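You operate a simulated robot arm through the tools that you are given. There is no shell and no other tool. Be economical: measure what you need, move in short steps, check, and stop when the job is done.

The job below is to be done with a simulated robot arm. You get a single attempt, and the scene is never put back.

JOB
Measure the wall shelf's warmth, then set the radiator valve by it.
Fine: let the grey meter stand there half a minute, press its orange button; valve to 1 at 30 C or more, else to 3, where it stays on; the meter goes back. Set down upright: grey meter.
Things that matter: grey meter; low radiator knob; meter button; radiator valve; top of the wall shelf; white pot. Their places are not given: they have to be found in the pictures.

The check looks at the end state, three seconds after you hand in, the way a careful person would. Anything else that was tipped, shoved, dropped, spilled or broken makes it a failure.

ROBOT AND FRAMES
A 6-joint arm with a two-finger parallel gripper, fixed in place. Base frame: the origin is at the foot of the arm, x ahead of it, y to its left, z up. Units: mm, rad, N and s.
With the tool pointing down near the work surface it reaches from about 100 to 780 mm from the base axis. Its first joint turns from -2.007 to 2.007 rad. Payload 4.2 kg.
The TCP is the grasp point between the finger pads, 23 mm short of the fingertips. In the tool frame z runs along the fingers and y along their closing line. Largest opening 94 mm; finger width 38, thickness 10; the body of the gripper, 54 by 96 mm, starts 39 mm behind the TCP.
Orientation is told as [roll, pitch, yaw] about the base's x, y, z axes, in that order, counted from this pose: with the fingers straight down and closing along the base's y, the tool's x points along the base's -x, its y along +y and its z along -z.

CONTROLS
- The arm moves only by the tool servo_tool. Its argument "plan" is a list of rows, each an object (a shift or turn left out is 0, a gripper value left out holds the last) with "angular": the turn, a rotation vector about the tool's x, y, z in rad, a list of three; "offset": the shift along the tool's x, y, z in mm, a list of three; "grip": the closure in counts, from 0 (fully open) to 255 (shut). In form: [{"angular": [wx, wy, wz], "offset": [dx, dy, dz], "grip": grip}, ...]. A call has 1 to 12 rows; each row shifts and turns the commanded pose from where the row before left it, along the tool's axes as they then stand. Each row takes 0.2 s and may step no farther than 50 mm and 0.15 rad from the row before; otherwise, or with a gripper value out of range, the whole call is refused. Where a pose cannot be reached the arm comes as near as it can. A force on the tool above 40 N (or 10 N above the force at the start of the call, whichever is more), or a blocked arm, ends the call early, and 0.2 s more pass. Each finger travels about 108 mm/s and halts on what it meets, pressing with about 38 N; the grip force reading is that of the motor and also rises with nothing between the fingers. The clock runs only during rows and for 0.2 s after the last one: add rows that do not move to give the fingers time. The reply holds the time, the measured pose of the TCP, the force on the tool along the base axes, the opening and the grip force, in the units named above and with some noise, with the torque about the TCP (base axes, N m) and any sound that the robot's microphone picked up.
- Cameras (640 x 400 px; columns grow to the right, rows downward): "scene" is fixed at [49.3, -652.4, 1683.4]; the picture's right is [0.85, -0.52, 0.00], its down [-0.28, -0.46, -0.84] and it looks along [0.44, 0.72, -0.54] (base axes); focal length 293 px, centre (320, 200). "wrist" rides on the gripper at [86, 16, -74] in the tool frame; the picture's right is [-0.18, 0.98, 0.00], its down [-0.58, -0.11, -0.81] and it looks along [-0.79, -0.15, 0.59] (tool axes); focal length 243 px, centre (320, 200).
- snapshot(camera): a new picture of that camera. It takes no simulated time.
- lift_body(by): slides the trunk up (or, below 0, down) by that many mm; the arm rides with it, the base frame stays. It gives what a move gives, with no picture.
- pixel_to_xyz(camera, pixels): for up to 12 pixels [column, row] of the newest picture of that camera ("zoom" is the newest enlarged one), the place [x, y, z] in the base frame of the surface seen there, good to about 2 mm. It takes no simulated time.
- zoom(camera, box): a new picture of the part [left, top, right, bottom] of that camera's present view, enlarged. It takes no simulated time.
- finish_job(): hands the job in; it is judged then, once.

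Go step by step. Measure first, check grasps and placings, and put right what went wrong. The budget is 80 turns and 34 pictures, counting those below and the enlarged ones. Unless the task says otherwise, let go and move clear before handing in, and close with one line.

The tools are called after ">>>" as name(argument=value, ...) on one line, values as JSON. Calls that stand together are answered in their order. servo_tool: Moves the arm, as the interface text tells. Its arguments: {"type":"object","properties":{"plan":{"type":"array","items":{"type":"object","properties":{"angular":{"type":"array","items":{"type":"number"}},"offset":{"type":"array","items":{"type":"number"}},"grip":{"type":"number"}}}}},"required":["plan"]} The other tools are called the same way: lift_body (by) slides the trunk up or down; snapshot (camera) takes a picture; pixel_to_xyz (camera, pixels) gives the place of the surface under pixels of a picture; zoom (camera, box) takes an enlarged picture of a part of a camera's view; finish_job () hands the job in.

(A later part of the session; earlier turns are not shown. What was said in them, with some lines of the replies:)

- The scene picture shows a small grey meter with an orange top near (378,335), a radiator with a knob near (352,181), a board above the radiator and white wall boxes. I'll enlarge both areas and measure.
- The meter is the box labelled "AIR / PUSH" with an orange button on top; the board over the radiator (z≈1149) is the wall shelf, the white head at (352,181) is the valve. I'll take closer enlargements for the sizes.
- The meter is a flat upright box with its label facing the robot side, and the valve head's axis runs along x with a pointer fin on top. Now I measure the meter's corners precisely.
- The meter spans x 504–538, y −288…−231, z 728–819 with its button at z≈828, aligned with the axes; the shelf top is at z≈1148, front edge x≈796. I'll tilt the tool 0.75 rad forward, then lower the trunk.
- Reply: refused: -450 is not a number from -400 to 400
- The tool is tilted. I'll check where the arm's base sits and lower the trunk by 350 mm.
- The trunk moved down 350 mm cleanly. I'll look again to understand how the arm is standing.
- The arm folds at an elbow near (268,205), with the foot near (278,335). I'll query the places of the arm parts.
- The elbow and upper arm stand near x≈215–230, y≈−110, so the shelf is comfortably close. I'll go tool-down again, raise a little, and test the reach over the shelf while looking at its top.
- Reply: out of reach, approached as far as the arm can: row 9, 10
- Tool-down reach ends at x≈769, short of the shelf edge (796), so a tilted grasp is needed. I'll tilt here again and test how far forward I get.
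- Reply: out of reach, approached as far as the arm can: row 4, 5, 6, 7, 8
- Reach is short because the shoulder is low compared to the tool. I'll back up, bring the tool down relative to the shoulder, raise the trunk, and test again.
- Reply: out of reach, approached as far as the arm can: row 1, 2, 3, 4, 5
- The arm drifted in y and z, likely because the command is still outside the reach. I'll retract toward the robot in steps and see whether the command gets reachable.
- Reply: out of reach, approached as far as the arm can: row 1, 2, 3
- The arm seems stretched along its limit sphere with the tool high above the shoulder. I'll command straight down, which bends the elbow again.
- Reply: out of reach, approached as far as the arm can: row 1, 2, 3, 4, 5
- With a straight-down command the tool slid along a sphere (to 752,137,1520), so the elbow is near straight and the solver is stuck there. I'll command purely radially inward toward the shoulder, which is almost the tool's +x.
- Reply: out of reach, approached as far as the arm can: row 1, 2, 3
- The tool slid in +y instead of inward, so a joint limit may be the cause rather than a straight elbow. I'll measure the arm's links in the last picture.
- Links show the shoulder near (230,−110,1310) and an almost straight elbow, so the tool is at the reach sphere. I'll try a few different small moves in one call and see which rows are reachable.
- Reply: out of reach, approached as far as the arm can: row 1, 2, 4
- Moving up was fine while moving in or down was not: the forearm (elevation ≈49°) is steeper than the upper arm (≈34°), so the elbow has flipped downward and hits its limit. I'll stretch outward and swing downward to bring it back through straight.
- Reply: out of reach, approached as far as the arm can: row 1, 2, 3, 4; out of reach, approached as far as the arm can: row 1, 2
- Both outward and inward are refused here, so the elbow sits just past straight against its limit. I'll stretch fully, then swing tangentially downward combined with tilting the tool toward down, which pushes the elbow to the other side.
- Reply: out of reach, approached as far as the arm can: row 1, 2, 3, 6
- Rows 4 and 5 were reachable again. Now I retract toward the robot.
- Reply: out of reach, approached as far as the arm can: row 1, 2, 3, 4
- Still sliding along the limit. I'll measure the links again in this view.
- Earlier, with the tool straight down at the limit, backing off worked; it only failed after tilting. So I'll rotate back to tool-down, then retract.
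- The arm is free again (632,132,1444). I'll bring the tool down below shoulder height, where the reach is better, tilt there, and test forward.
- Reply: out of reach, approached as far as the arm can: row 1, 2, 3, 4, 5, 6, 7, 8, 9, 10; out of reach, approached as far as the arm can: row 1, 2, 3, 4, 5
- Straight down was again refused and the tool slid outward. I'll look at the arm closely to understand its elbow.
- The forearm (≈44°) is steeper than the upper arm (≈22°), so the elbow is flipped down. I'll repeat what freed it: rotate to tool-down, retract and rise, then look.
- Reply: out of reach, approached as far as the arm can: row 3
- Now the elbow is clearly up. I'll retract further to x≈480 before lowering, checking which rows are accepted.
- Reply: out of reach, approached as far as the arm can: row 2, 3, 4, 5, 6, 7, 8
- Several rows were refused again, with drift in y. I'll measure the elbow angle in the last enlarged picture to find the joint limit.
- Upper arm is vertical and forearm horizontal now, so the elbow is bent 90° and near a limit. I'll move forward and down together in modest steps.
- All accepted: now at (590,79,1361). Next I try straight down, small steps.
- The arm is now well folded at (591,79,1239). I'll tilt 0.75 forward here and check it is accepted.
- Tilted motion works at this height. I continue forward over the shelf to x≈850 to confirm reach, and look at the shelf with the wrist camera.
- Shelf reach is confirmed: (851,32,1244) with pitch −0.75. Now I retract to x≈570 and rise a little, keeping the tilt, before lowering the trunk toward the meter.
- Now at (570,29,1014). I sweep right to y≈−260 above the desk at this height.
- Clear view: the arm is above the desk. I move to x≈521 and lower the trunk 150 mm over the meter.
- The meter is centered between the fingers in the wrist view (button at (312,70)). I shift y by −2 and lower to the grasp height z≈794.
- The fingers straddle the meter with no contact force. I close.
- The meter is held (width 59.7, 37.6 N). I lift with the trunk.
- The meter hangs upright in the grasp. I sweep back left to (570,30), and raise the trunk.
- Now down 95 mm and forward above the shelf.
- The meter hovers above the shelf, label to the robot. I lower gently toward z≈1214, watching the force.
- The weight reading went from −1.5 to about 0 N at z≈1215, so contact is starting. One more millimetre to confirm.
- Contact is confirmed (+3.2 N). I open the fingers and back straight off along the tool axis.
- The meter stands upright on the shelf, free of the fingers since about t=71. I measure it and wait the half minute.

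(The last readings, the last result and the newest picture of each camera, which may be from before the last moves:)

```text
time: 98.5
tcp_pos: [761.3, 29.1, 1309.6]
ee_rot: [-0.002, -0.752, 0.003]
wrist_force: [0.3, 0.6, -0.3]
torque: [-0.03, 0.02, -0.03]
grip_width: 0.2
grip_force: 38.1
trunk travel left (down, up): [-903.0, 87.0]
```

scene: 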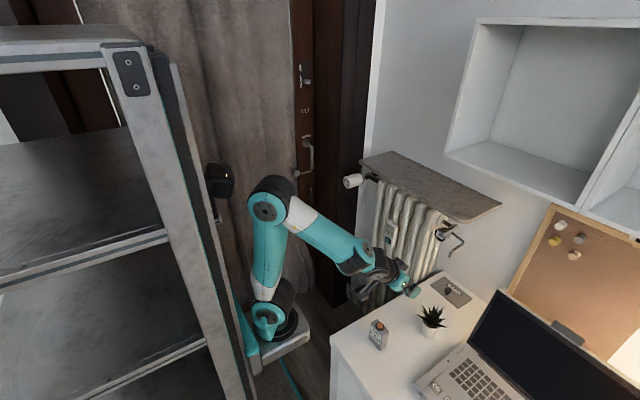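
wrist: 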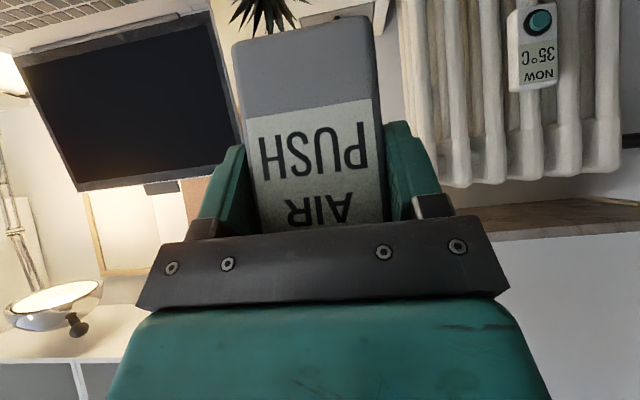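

98.5 s now, and the button top is at (851,29,≈1248). I move the closed fingers above it, finishing the wait, then go down gently.

>>> servo_tool(plan=[{"offset": [-21.5, 0, 20]}, {"offset": [-21.5, 0, 20]}, {"offset": [-21.5, 0, 20]}, {}, {}, {}, {}, {}, {}, {}, {}, {}])

>>> servo_tool(plan=[{}, {}, {}, {}, {}, {}, {}, {}, {}, {}, {}, {}])

>>> zoom(camera="scene", box=[370, 110, 450, 180])

```text
time: 101.1
tcp_pos: [850.4, 29.7, 1309.8]
ee_rot: [-0.003, -0.75, 0.002]
wrist_force: [-0.2, -0.3, -0.2]
torque: [-0.01, 0.05, 0.0]
grip_width: 0.0
grip_force: 38.0
trunk travel left (down, up): [-903.0, 87.0]
```

```text
time: 103.7
tcp_pos: [850.9, 29.6, 1308.9]
ee_rot: [-0.002, -0.751, 0.003]
wrist_force: [0.0, 0.2, -0.4]
torque: [0.0, -0.02, 0.0]
grip_width: 0.0
grip_force: 37.9
trunk travel left (down, up): [-903.0, 87.0]
```

```text
5.71 times, centred on (410, 145) of scene
```

zoom: 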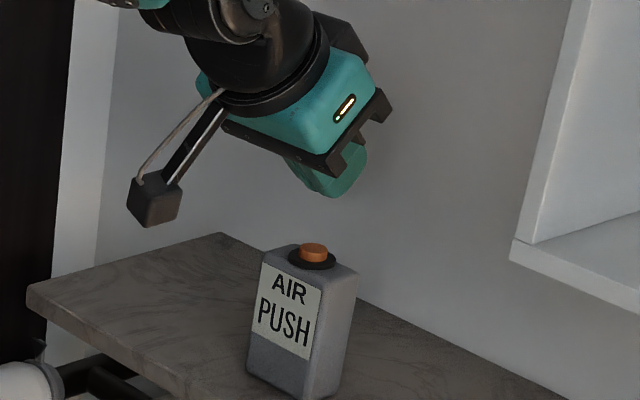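

Half a minute has passed (t=103.7) and the fingers hang above the button. I descend, slowing near contact at z≈1278–1270.

>>> servo_tool(plan=[{"offset": [10.2, 0, 11]}, {"offset": [8.2, 0, 8.8]}, {"offset": [1.4, 0, 1.5]}, {"offset": [1.4, 0, 1.5]}, {"offset": [1.4, 0, 1.5]}, {}])

```text
time: 105.1
tcp_pos: [851.0, 31.0, 1274.9]
ee_rot: [-0.004, -0.751, 0.001]
wrist_force: [0.7, -0.1, 2.4]
torque: [0.01, -0.03, 0.02]
grip_width: 0.0
grip_force: 38.0
trunk travel left (down, up): [-903.0, 87.0]
heard: click
```

A click was heard at z≈1275. I rise straight up and read the display.

>>> servo_tool(plan=[{"offset": [-6.8, 0, -7.3]}, {"offset": [-17, 0, -18.3]}, {}])

>>> zoom(camera="scene", box=[385, 125, 435, 175])

```text
time: 105.9
tcp_pos: [847.6, 31.6, 1310.7]
ee_rot: [-0.004, -0.751, 0.001]
wrist_force: [0.5, -0.3, 1.4]
torque: [0.02, -0.02, -0.02]
grip_width: 0.3
grip_force: 37.9
trunk travel left (down, up): [-903.0, 87.0]
```

```text
8.00 times, centred on (410, 150) of scene
```

zoom: 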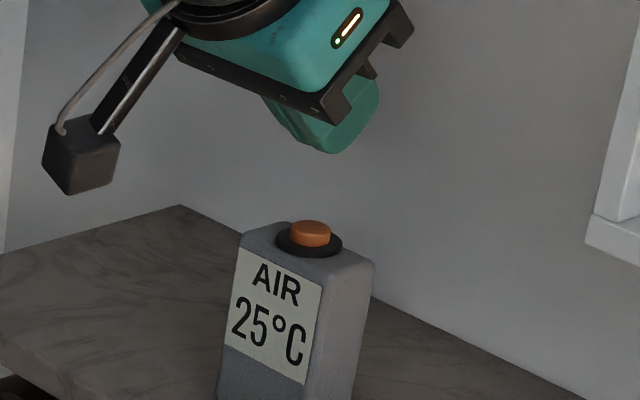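

The display reads 25 °C, so the valve goes to 3. I'll look at the valve and measure it.

>>> zoom(camera="scene", box=[335, 160, 385, 200])

>>> pixel_to_xyz(camera="zoom", pixels=[[186, 230], [160, 195], [175, 168], [214, 280], [205, 180], [240, 200], [300, 140], [320, 190], [330, 245], [326, 105], [165, 255], [370, 165]])

```text
10.00 times, centred on (360, 180) of scene
```

zoom: 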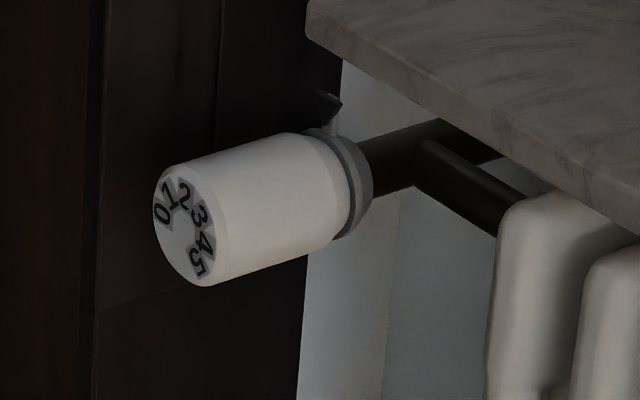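

```text
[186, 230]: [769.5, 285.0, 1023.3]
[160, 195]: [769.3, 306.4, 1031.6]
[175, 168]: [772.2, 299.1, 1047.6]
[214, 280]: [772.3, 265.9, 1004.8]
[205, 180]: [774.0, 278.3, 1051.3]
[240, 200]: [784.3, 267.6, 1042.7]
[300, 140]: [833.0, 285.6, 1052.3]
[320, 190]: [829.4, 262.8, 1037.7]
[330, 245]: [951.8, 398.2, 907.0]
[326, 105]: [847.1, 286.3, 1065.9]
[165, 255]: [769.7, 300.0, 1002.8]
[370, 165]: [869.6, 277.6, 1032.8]
```

Currently 2 is under the pointer; from the front the numbers run clockwise about 50° apart, so 3 needs a counter-clockwise turn of ≈50°. The head is Ø≈52 mm, centred (y 286, z 1026), face at x 769. I retract, make the tool horizontal, and check the surroundings on the left.

>>> servo_tool(plan=[{"offset": [29.3, 0, -27.3], "grip": 60}, {"offset": [29.3, 0, -27.3]}, {"offset": [29.3, 0, -27.3]}, {"offset": [29.3, 0, -27.3]}, {"offset": [29.3, 0, -27.3]}, {"offset": [29.3, 0, -27.3]}, {}])

>>> servo_tool(plan=[{"angular": [0, -0.12, 0]}, {"angular": [0, -0.12, 0]}, {"angular": [0, -0.12, 0]}, {"angular": [0, -0.12, 0]}, {"angular": [0, -0.12, 0]}, {"angular": [0, -0.12, 0]}, {"angular": [0, -0.1, 0]}, {}])

>>> pixel_to_xyz(camera="scene", pixels=[[308, 150], [308, 165], [298, 175], [335, 150], [345, 160], [350, 195], [330, 200], [355, 140], [305, 110]])

```text
time: 107.5
tcp_pos: [608.7, 33.1, 1310.8]
ee_rot: [-0.003, -0.753, 0.002]
wrist_force: [-1.1, -0.6, -0.2]
torque: [0.0, 0.01, 0.03]
grip_width: 71.9
grip_force: 0.1
trunk travel left (down, up): [-903.0, 87.0]
```

```text
time: 109.3
tcp_pos: [632.2, 46.3, 1315.8]
ee_rot: [-0.031, -1.474, 0.031]
wrist_force: [0.0, -0.7, 0.4]
torque: [0.03, -0.02, 0.02]
grip_width: 71.9
grip_force: 0.0
out of reach, approached as far as the arm can: row 4, 5, 6, 7
trunk travel left (down, up): [-903.0, 87.0]
```

```text
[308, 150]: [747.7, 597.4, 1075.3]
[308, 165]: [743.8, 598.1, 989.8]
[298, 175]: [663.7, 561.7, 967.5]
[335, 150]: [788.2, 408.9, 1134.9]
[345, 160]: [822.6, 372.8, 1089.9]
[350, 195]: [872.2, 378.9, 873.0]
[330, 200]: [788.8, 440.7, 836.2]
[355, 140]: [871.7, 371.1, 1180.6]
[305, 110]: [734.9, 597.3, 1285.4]
```

The pillar is at y≥372, clear. The tilt got near (−1.474) as the tool is a bit too close to the arm; I lower the trunk, then move forward/left and finish the tilt.

>>> lift_body(by=-285)

>>> servo_tool(plan=[{"offset": [0, 30, 10]}, {"offset": [0, 30, 10]}, {"offset": [0, 30, 10]}, {"offset": [0, 30, 0]}, {"offset": [0, 30, 0]}, {"offset": [0, 30, 0]}, {}])

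```text
time: 112.1
tcp_pos: [632.4, 46.7, 1030.1]
ee_rot: [-0.032, -1.473, 0.029]
wrist_force: [-0.4, -0.4, 0.4]
torque: [0.03, -0.02, 0.03]
grip_width: 72.2
grip_force: 0.0
trunk travel left (down, up): [-618.0, 372.0]
```

```text
time: 113.7
tcp_pos: [663.6, 225.8, 1026.6]
ee_rot: [-0.032, -1.474, 0.028]
wrist_force: [0.3, 0.6, 0.3]
torque: [0.01, -0.02, -0.04]
grip_width: 71.8
grip_force: 0.1
trunk travel left (down, up): [-618.0, 372.0]
```

Good: at (664,226,1027). I finish the tilt and go to y≈286 in front of the valve.

>>> servo_tool(plan=[{"angular": [0, -0.05, 0]}, {"angular": [0, -0.047, 0]}, {"offset": [0, 30, 0]}, {"offset": [0, 30, 0]}, {}])

>>> snapshot(camera="wrist")

```text
time: 114.9
tcp_pos: [661.6, 286.3, 1026.9]
ee_rot: [-1.263, -1.566, 1.26]
wrist_force: [0.0, -0.5, 0.0]
torque: [-0.01, 0.01, 0.02]
grip_width: 71.9
grip_force: 0.1
trunk travel left (down, up): [-618.0, 372.0]
```

```text
6 pictures are left
```

wrist: 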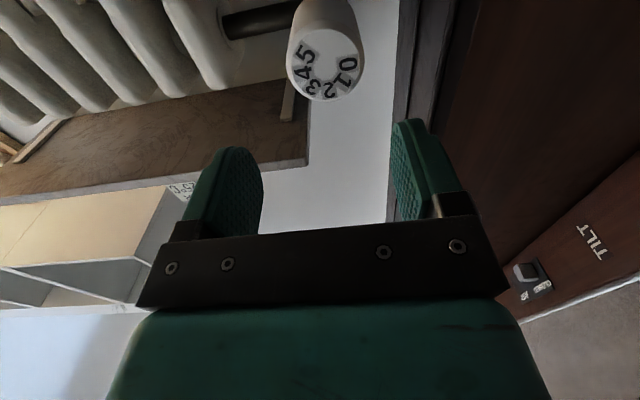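

The valve face is visible (image upside down): 2 at (329,90) is at the top in the world. I measure the digits for exact angles.

>>> pixel_to_xyz(camera="wrist", pixels=[[325, 67], [347, 66], [344, 79], [329, 91], [313, 87], [303, 73], [307, 54], [289, 70], [358, 68], [325, 97], [324, 34], [300, 30]])

```text
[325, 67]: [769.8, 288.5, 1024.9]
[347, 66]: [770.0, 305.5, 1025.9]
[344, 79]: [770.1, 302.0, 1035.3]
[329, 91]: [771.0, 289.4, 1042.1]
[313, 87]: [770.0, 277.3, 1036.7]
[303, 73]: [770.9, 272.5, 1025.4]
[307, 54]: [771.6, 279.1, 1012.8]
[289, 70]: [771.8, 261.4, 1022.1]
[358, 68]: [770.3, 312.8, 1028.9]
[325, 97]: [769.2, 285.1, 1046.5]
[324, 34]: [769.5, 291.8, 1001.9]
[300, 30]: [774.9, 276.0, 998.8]
```

The head centre is (287,1025), 3 sits ≈43–46° clockwise of the pointer. I advance over the head to x≈793.

>>> servo_tool(plan=[{"offset": [1, 0.5, 25]}, {"offset": [0.5, 0.5, 25]}, {"offset": [0, 0, 25]}, {"offset": [0, 0, 25]}, {"offset": [0, 0, 20]}, {"offset": [0, 0, 10]}, {}])

```text
time: 116.5
tcp_pos: [794.2, 288.0, 1025.3]
ee_rot: [-1.132, -1.568, 1.133]
wrist_force: [-0.1, -0.1, 0.1]
torque: [0.01, -0.01, 0.0]
grip_width: 72.0
grip_force: 0.1
trunk travel left (down, up): [-618.0, 372.0]
```

Clear of contact around the head at x=794. I close on it.

>>> servo_tool(plan=[{"grip": 150}, {}, {}, {}])

```text
time: 117.5
tcp_pos: [793.3, 289.2, 1024.7]
ee_rot: [-1.135, -1.568, 1.137]
wrist_force: [9.8, 12.5, 2.3]
torque: [0.0, 0.22, -0.18]
grip_width: 57.8
grip_force: 45.0
trunk travel left (down, up): [-618.0, 372.0]
```

Held (57.8 mm). I turn counter-clockwise seen from the front, about 0.4 rad first to check the force.

>>> servo_tool(plan=[{"angular": [0, 0, -0.1]}, {"angular": [0, 0, -0.1]}, {"angular": [0, 0, -0.1]}, {"angular": [0, 0, -0.1]}, {}])

```text
time: 118.7
tcp_pos: [793.1, 289.2, 1024.9]
ee_rot: [-1.57, -1.168, 1.573]
wrist_force: [21.2, 28.7, 9.8]
torque: [0.0, 0.06, -1.17]
grip_width: 57.8
grip_force: 44.9
trunk travel left (down, up): [-618.0, 372.0]
```

The head turns with torque but lateral force has grown (y 28.7, x 21). I shift 1 mm in +y and back 1 mm to see if the strain eases.

>>> servo_tool(plan=[{"offset": [-0.4, 0.9, 0.7]}, {}])

>>> zoom(camera="scene", box=[325, 150, 395, 210])

```text
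time: 119.3
tcp_pos: [793.6, 289.9, 1024.6]
ee_rot: [-1.572, -1.167, 1.571]
wrist_force: [2.2, 15.6, 10.4]
torque: [-0.03, -0.51, 1.38]
grip_width: 58.0
grip_force: 45.0
trunk travel left (down, up): [-618.0, 372.0]
```

```text
6.67 times, centred on (360, 180) of scene
```

zoom: 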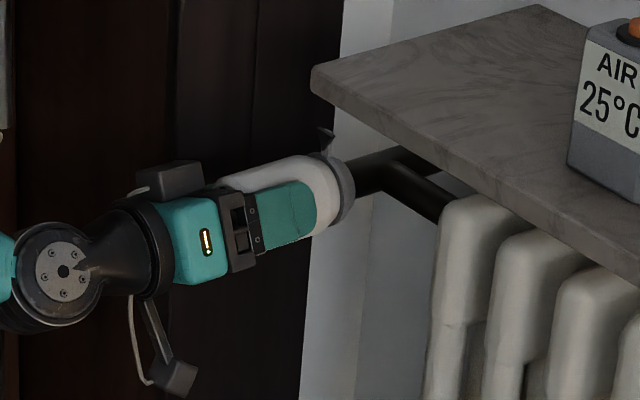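

The strain eased (2, 16, 10 N). A bit more +y and +z, then continue the turn by 0.41 rad.

>>> servo_tool(plan=[{"offset": [-1.0, 0.7, 0]}, {"angular": [0, 0, -0.1]}, {"angular": [0, 0, -0.1]}, {"angular": [0, 0, -0.1]}, {"angular": [0, 0, -0.1]}, {}])

```text
time: 120.7
tcp_pos: [794.0, 290.0, 1024.5]
ee_rot: [-1.566, -0.765, 1.563]
wrist_force: [-20.0, -2.5, -9.0]
torque: [0.03, -0.67, -0.9]
grip_width: 57.7
grip_force: 44.8
trunk travel left (down, up): [-618.0, 372.0]
```

Turned 0.80 rad in total. I release, back straight off, and look at the face.

>>> servo_tool(plan=[{"grip": 55}, {}, {}, {"offset": [0, 0, -25]}, {"offset": [0, 0, -25]}, {"offset": [0, 0, -30]}, {"offset": [0, 0, -30]}, {"offset": [0, 0, -20]}, {}])

>>> snapshot(camera="wrist")

```text
time: 122.7
tcp_pos: [661.1, 289.4, 1025.8]
ee_rot: [-1.569, -0.769, 1.566]
wrist_force: [-0.7, 0.7, 0.6]
torque: [-0.01, 0.02, 0.02]
grip_width: 73.7
grip_force: 0.1
trunk travel left (down, up): [-618.0, 372.0]
```

```text
4 pictures are left
```

wrist: 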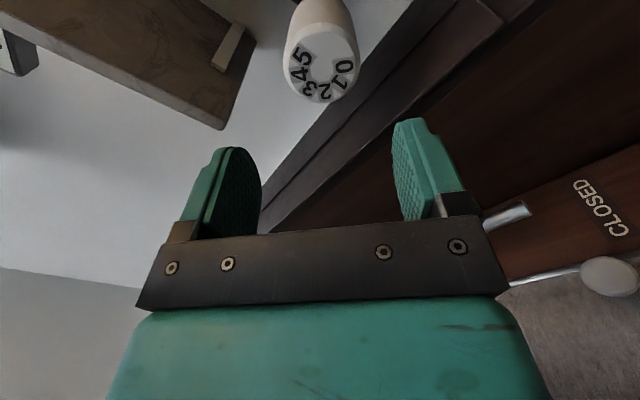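

The numbers kept their place in the turned camera view, so the head turned with the gripper. I measure the digits in the base frame.

>>> pixel_to_xyz(camera="wrist", pixels=[[322, 70], [344, 67], [340, 82], [326, 93], [311, 88], [301, 74], [304, 56], [286, 72], [355, 70], [322, 101], [321, 38]])

```text
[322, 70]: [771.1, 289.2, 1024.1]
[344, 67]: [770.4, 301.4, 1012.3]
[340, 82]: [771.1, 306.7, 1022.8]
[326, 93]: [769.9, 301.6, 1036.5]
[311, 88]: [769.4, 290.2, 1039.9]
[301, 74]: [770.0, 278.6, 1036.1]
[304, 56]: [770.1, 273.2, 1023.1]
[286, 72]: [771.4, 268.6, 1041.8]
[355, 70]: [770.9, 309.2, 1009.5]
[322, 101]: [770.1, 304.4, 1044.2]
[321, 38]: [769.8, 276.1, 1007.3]
```

3 is now at the pointer (within ≈3°). I rotate the wrist back and move to y≈60, then raise the trunk.

>>> servo_tool(plan=[{"angular": [0, 0, 0.115]}, {"angular": [0, 0, 0.115]}, {"angular": [0, 0, 0.115]}, {"angular": [0, 0, 0.115]}, {"angular": [0, 0, 0.115]}, {"angular": [0, 0, 0.115]}, {"angular": [0, 0, 0.112]}, {"grip": 0}, {}])

>>> servo_tool(plan=[{"offset": [0, -36, 0]}, {"offset": [0, -36, 0]}, {"offset": [0, -36, 0]}, {"offset": [0, -36, 0]}, {"offset": [0, -36, 0]}, {"angular": [0, 0.12, 0]}, {"angular": [0, 0.12, 0]}, {"angular": [0, 0.12, 0]}, {"angular": [0, 0.12, 0]}, {"angular": [0, 0.12, 0]}, {"angular": [0, 0.12, 0]}, {"angular": [0, 0.1, 0]}])

```text
time: 124.7
tcp_pos: [662.6, 289.4, 1024.8]
ee_rot: [-0.255, -1.57, 0.253]
wrist_force: [0.3, 0.1, 0.3]
torque: [-0.02, 0.01, 0.04]
grip_width: 93.9
grip_force: 0.0
trunk travel left (down, up): [-618.0, 372.0]
```

```text
time: 127.3
tcp_pos: [666.2, 112.8, 1028.1]
ee_rot: [-0.002, -0.746, -0.001]
wrist_force: [-0.3, -0.2, -0.1]
torque: [0.03, -0.03, -0.02]
grip_width: 94.0
grip_force: 0.0
out of reach, approached as far as the arm can: row 5
trunk travel left (down, up): [-618.0, 372.0]
```

Clean tilt −0.746 at (666,113,1028). I raise the trunk and go to the pre-grasp point (760,30,1310).

>>> lift_body(by=285)

>>> servo_tool(plan=[{"offset": [0, -28, 0]}, {"offset": [0, -28, 0]}, {"offset": [0, -26.5, 0]}, {"offset": [-22, 0, 20.5]}, {"offset": [-22, 0, 20.5]}, {"offset": [-22, 0, 23]}, {}])

```text
time: 130.2
tcp_pos: [664.6, 111.4, 1310.9]
ee_rot: [-0.002, -0.749, 0.0]
wrist_force: [0.3, 0.0, -0.2]
torque: [0.0, 0.01, -0.01]
grip_width: 94.0
grip_force: 0.0
trunk travel left (down, up): [-903.0, 87.0]
```

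```text
time: 131.8
tcp_pos: [757.9, 29.6, 1310.4]
ee_rot: [-0.002, -0.749, -0.001]
wrist_force: [0.1, 0.1, 0.7]
torque: [0.02, -0.03, 0.01]
grip_width: 94.2
grip_force: 0.0
trunk travel left (down, up): [-903.0, 87.0]
```

Now I advance along the tool axis 133 mm to the grasp point.

>>> servo_tool(plan=[{"offset": [-1.6, 0.5, 40]}, {"offset": [0, 0, 40]}, {"offset": [0, 0, 30]}, {"offset": [0, 0, 15]}, {"offset": [0, 0, 8.3]}, {}])

```text
time: 133.2
tcp_pos: [851.5, 29.8, 1212.7]
ee_rot: [-0.002, -0.748, -0.002]
wrist_force: [-0.1, -0.9, -0.6]
torque: [0.01, 0.01, 0.0]
grip_width: 93.9
grip_force: 0.0
trunk travel left (down, up): [-903.0, 87.0]
```

In place without contact. I close, and lift 35 mm.

>>> servo_tool(plan=[{"grip": 130}, {}, {}, {}, {"offset": [-8, 0, -8.6]}, {"offset": [-16.2, 0, -17.4]}, {}])

```text
time: 134.8
tcp_pos: [849.8, 28.2, 1248.7]
ee_rot: [-0.002, -0.749, 0.001]
wrist_force: [0.2, -0.7, -1.0]
torque: [-0.03, 0.0, -0.01]
grip_width: 59.7
grip_force: 37.8
trunk travel left (down, up): [-903.0, 87.0]
```

Held (59.7 mm) and lifted. I retract to x≈570, rise, and lower the trunk as before.

>>> servo_tool(plan=[{"offset": [29.3, 0, -27.3]}, {"offset": [29.3, 0, -27.3]}, {"offset": [29.3, 0, -27.3]}, {"offset": [29.3, 0, -27.3]}, {"offset": [29.3, 0, -27.3]}, {"offset": [29.3, 0, -27.3]}, {"offset": [29.3, 0, -27.3]}, {"offset": [-16.2, 0, -17.4]}, {"offset": [-16.2, 0, -17.4]}, {"offset": [-16.2, 0, -17.4]}, {"offset": [-16.2, 0, -17.4]}, {}])

>>> lift_body(by=-330)

>>> servo_tool(plan=[{"offset": [0, -36, 0]}, {"offset": [0, -36, 0]}, {"offset": [0, -36, 0]}, {"offset": [0, -36, 0]}, {"offset": [0, -36, 0]}, {"offset": [0, -36, 0]}, {"offset": [0, -36, 0]}, {"offset": [0, -36, 0]}, {}])

```text
time: 137.4
tcp_pos: [568.4, 30.0, 1343.5]
ee_rot: [-0.002, -0.748, -0.001]
wrist_force: [0.1, 0.8, -0.3]
torque: [0.02, -0.03, 0.0]
grip_width: 59.8
grip_force: 38.1
trunk travel left (down, up): [-903.0, 87.0]
```

```text
time: 140.7
tcp_pos: [569.2, 29.5, 1013.8]
ee_rot: [-0.002, -0.749, -0.004]
wrist_force: [0.9, 0.0, -1.3]
torque: [0.01, 0.0, -0.03]
grip_width: 59.7
grip_force: 38.0
trunk travel left (down, up): [-573.0, 417.0]
```

```text
time: 142.7
tcp_pos: [570.7, -259.3, 1010.9]
ee_rot: [-0.001, -0.748, 0.001]
wrist_force: [0.6, -0.4, -1.4]
torque: [0.01, 0.01, 0.02]
grip_width: 59.5
grip_force: 38.3
trunk travel left (down, up): [-573.0, 417.0]
```

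Above the desk with the meter. I go to x≈521 and lower to about 12 mm above the desk.

>>> servo_tool(plan=[{"offset": [18.2, 0, -17]}, {"offset": [18, 0, -16.8]}, {"offset": [0, -1, 0]}, {}])

>>> lift_body(by=-205)

```text
time: 143.7
tcp_pos: [520.7, -256.9, 1012.6]
ee_rot: [-0.002, -0.749, 0.0]
wrist_force: [-0.3, 1.3, -1.2]
torque: [0.02, 0.01, 0.02]
grip_width: 59.5
grip_force: 38.0
trunk travel left (down, up): [-573.0, 417.0]
```

```text
time: 145.9
tcp_pos: [520.8, -256.8, 808.7]
ee_rot: [-0.001, -0.749, -0.002]
wrist_force: [0.4, 0.6, -0.6]
torque: [0.01, -0.04, 0.0]
grip_width: 59.7
grip_force: 37.7
trunk travel left (down, up): [-368.0, 622.0]
```

Gently down the rest, with a 2–3 mm y correction.

>>> servo_tool(plan=[{"offset": [6.8, -2.5, 7.3]}, {"offset": [1.7, 0, 1.8]}, {"offset": [1.0, 0, 1.1]}, {"offset": [0.7, 0, 0.7]}, {}, {}])

```text
time: 147.3
tcp_pos: [520.1, -258.1, 793.2]
ee_rot: [-0.002, -0.749, -0.001]
wrist_force: [0.3, -0.8, -1.1]
torque: [0.03, -0.02, -0.01]
grip_width: 59.6
grip_force: 38.1
trunk travel left (down, up): [-368.0, 622.0]
```

>>> servo_tool(plan=[{"offset": [0.5, 0, 0.5]}, {"offset": [0.4, 0, 0.4]}, {}, {}])

```text
time: 148.3
tcp_pos: [520.2, -259.7, 793.6]
ee_rot: [-0.005, -0.753, 0.002]
wrist_force: [-1.9, 2.1, 25.7]
torque: [0.44, 0.2, 0.01]
grip_width: 59.8
grip_force: 38.1
trunk travel left (down, up): [-368.0, 622.0]
```

Firm contact (25.7 N), a bit too much; I ease up 0.7 mm and check before releasing.

>>> servo_tool(plan=[{"offset": [-0.5, 0, -0.5]}, {}, {}])

```text
time: 149.1
tcp_pos: [520.4, -259.6, 793.4]
ee_rot: [-0.001, -0.75, -0.001]
wrist_force: [6.9, 1.9, 16.6]
torque: [0.09, -0.53, 0.05]
grip_width: 59.6
grip_force: 37.9
trunk travel left (down, up): [-368.0, 622.0]
```

>>> servo_tool(plan=[{"offset": [-0.6, 0, -0.6]}, {}, {}])

```text
time: 149.9
tcp_pos: [518.6, -258.9, 793.0]
ee_rot: [-0.001, -0.748, -0.001]
wrist_force: [3.3, -2.1, 10.1]
torque: [-0.12, -0.43, -0.05]
grip_width: 59.8
grip_force: 38.0
trunk travel left (down, up): [-368.0, 622.0]
```

Small load now (10 N). I open and back off, then look.

>>> servo_tool(plan=[{"grip": 0}, {}, {}, {"offset": [0, 0, -20]}, {"offset": [0, 0, -20]}, {}])

>>> lift_body(by=200)

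>>> zoom(camera="scene", box=[330, 280, 430, 360])

```text
time: 151.3
tcp_pos: [493.4, -259.0, 823.3]
ee_rot: [-0.002, -0.75, -0.001]
wrist_force: [0.5, 0.2, 0.5]
torque: [0.0, 0.02, -0.03]
grip_width: 94.2
grip_force: 0.0
trunk travel left (down, up): [-368.0, 622.0]
```

```text
time: 153.4
tcp_pos: [492.8, -258.8, 1022.8]
ee_rot: [-0.001, -0.749, -0.004]
wrist_force: [-0.2, 0.1, 0.3]
torque: [-0.01, -0.03, 0.01]
grip_width: 94.0
grip_force: 0.0
trunk travel left (down, up): [-568.0, 422.0]
```

```text
5.00 times, centred on (380, 320) of scene
```

zoom: 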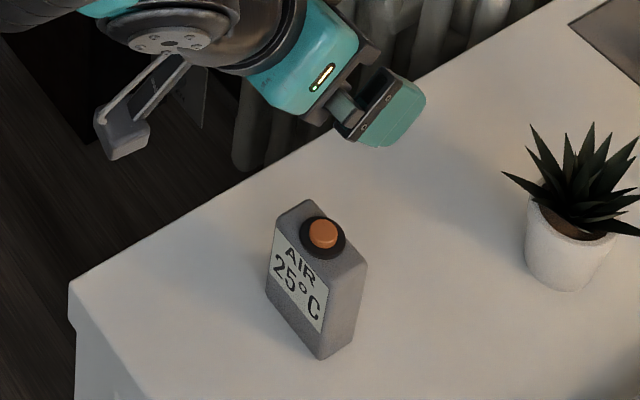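

The meter is back upright in its place. A last look at the valve.

>>> zoom(camera="scene", box=[335, 160, 385, 200])

```text
10.00 times, centred on (360, 180) of scene
```

zoom: 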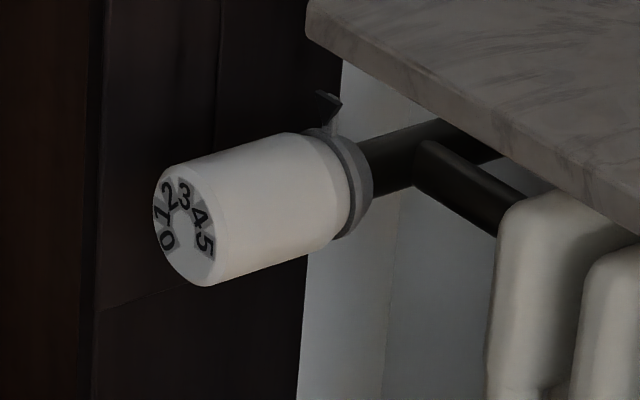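

The 3 now stands exactly where the 2 stood, at (183,194) under the pointer, and everything is in place. I hand in.

>>> finish_job()

```text
The job is handed in.
```

The shelf measured 25 °C, so I set the radiator valve to 3; the grey meter is back upright in its place on the desk.
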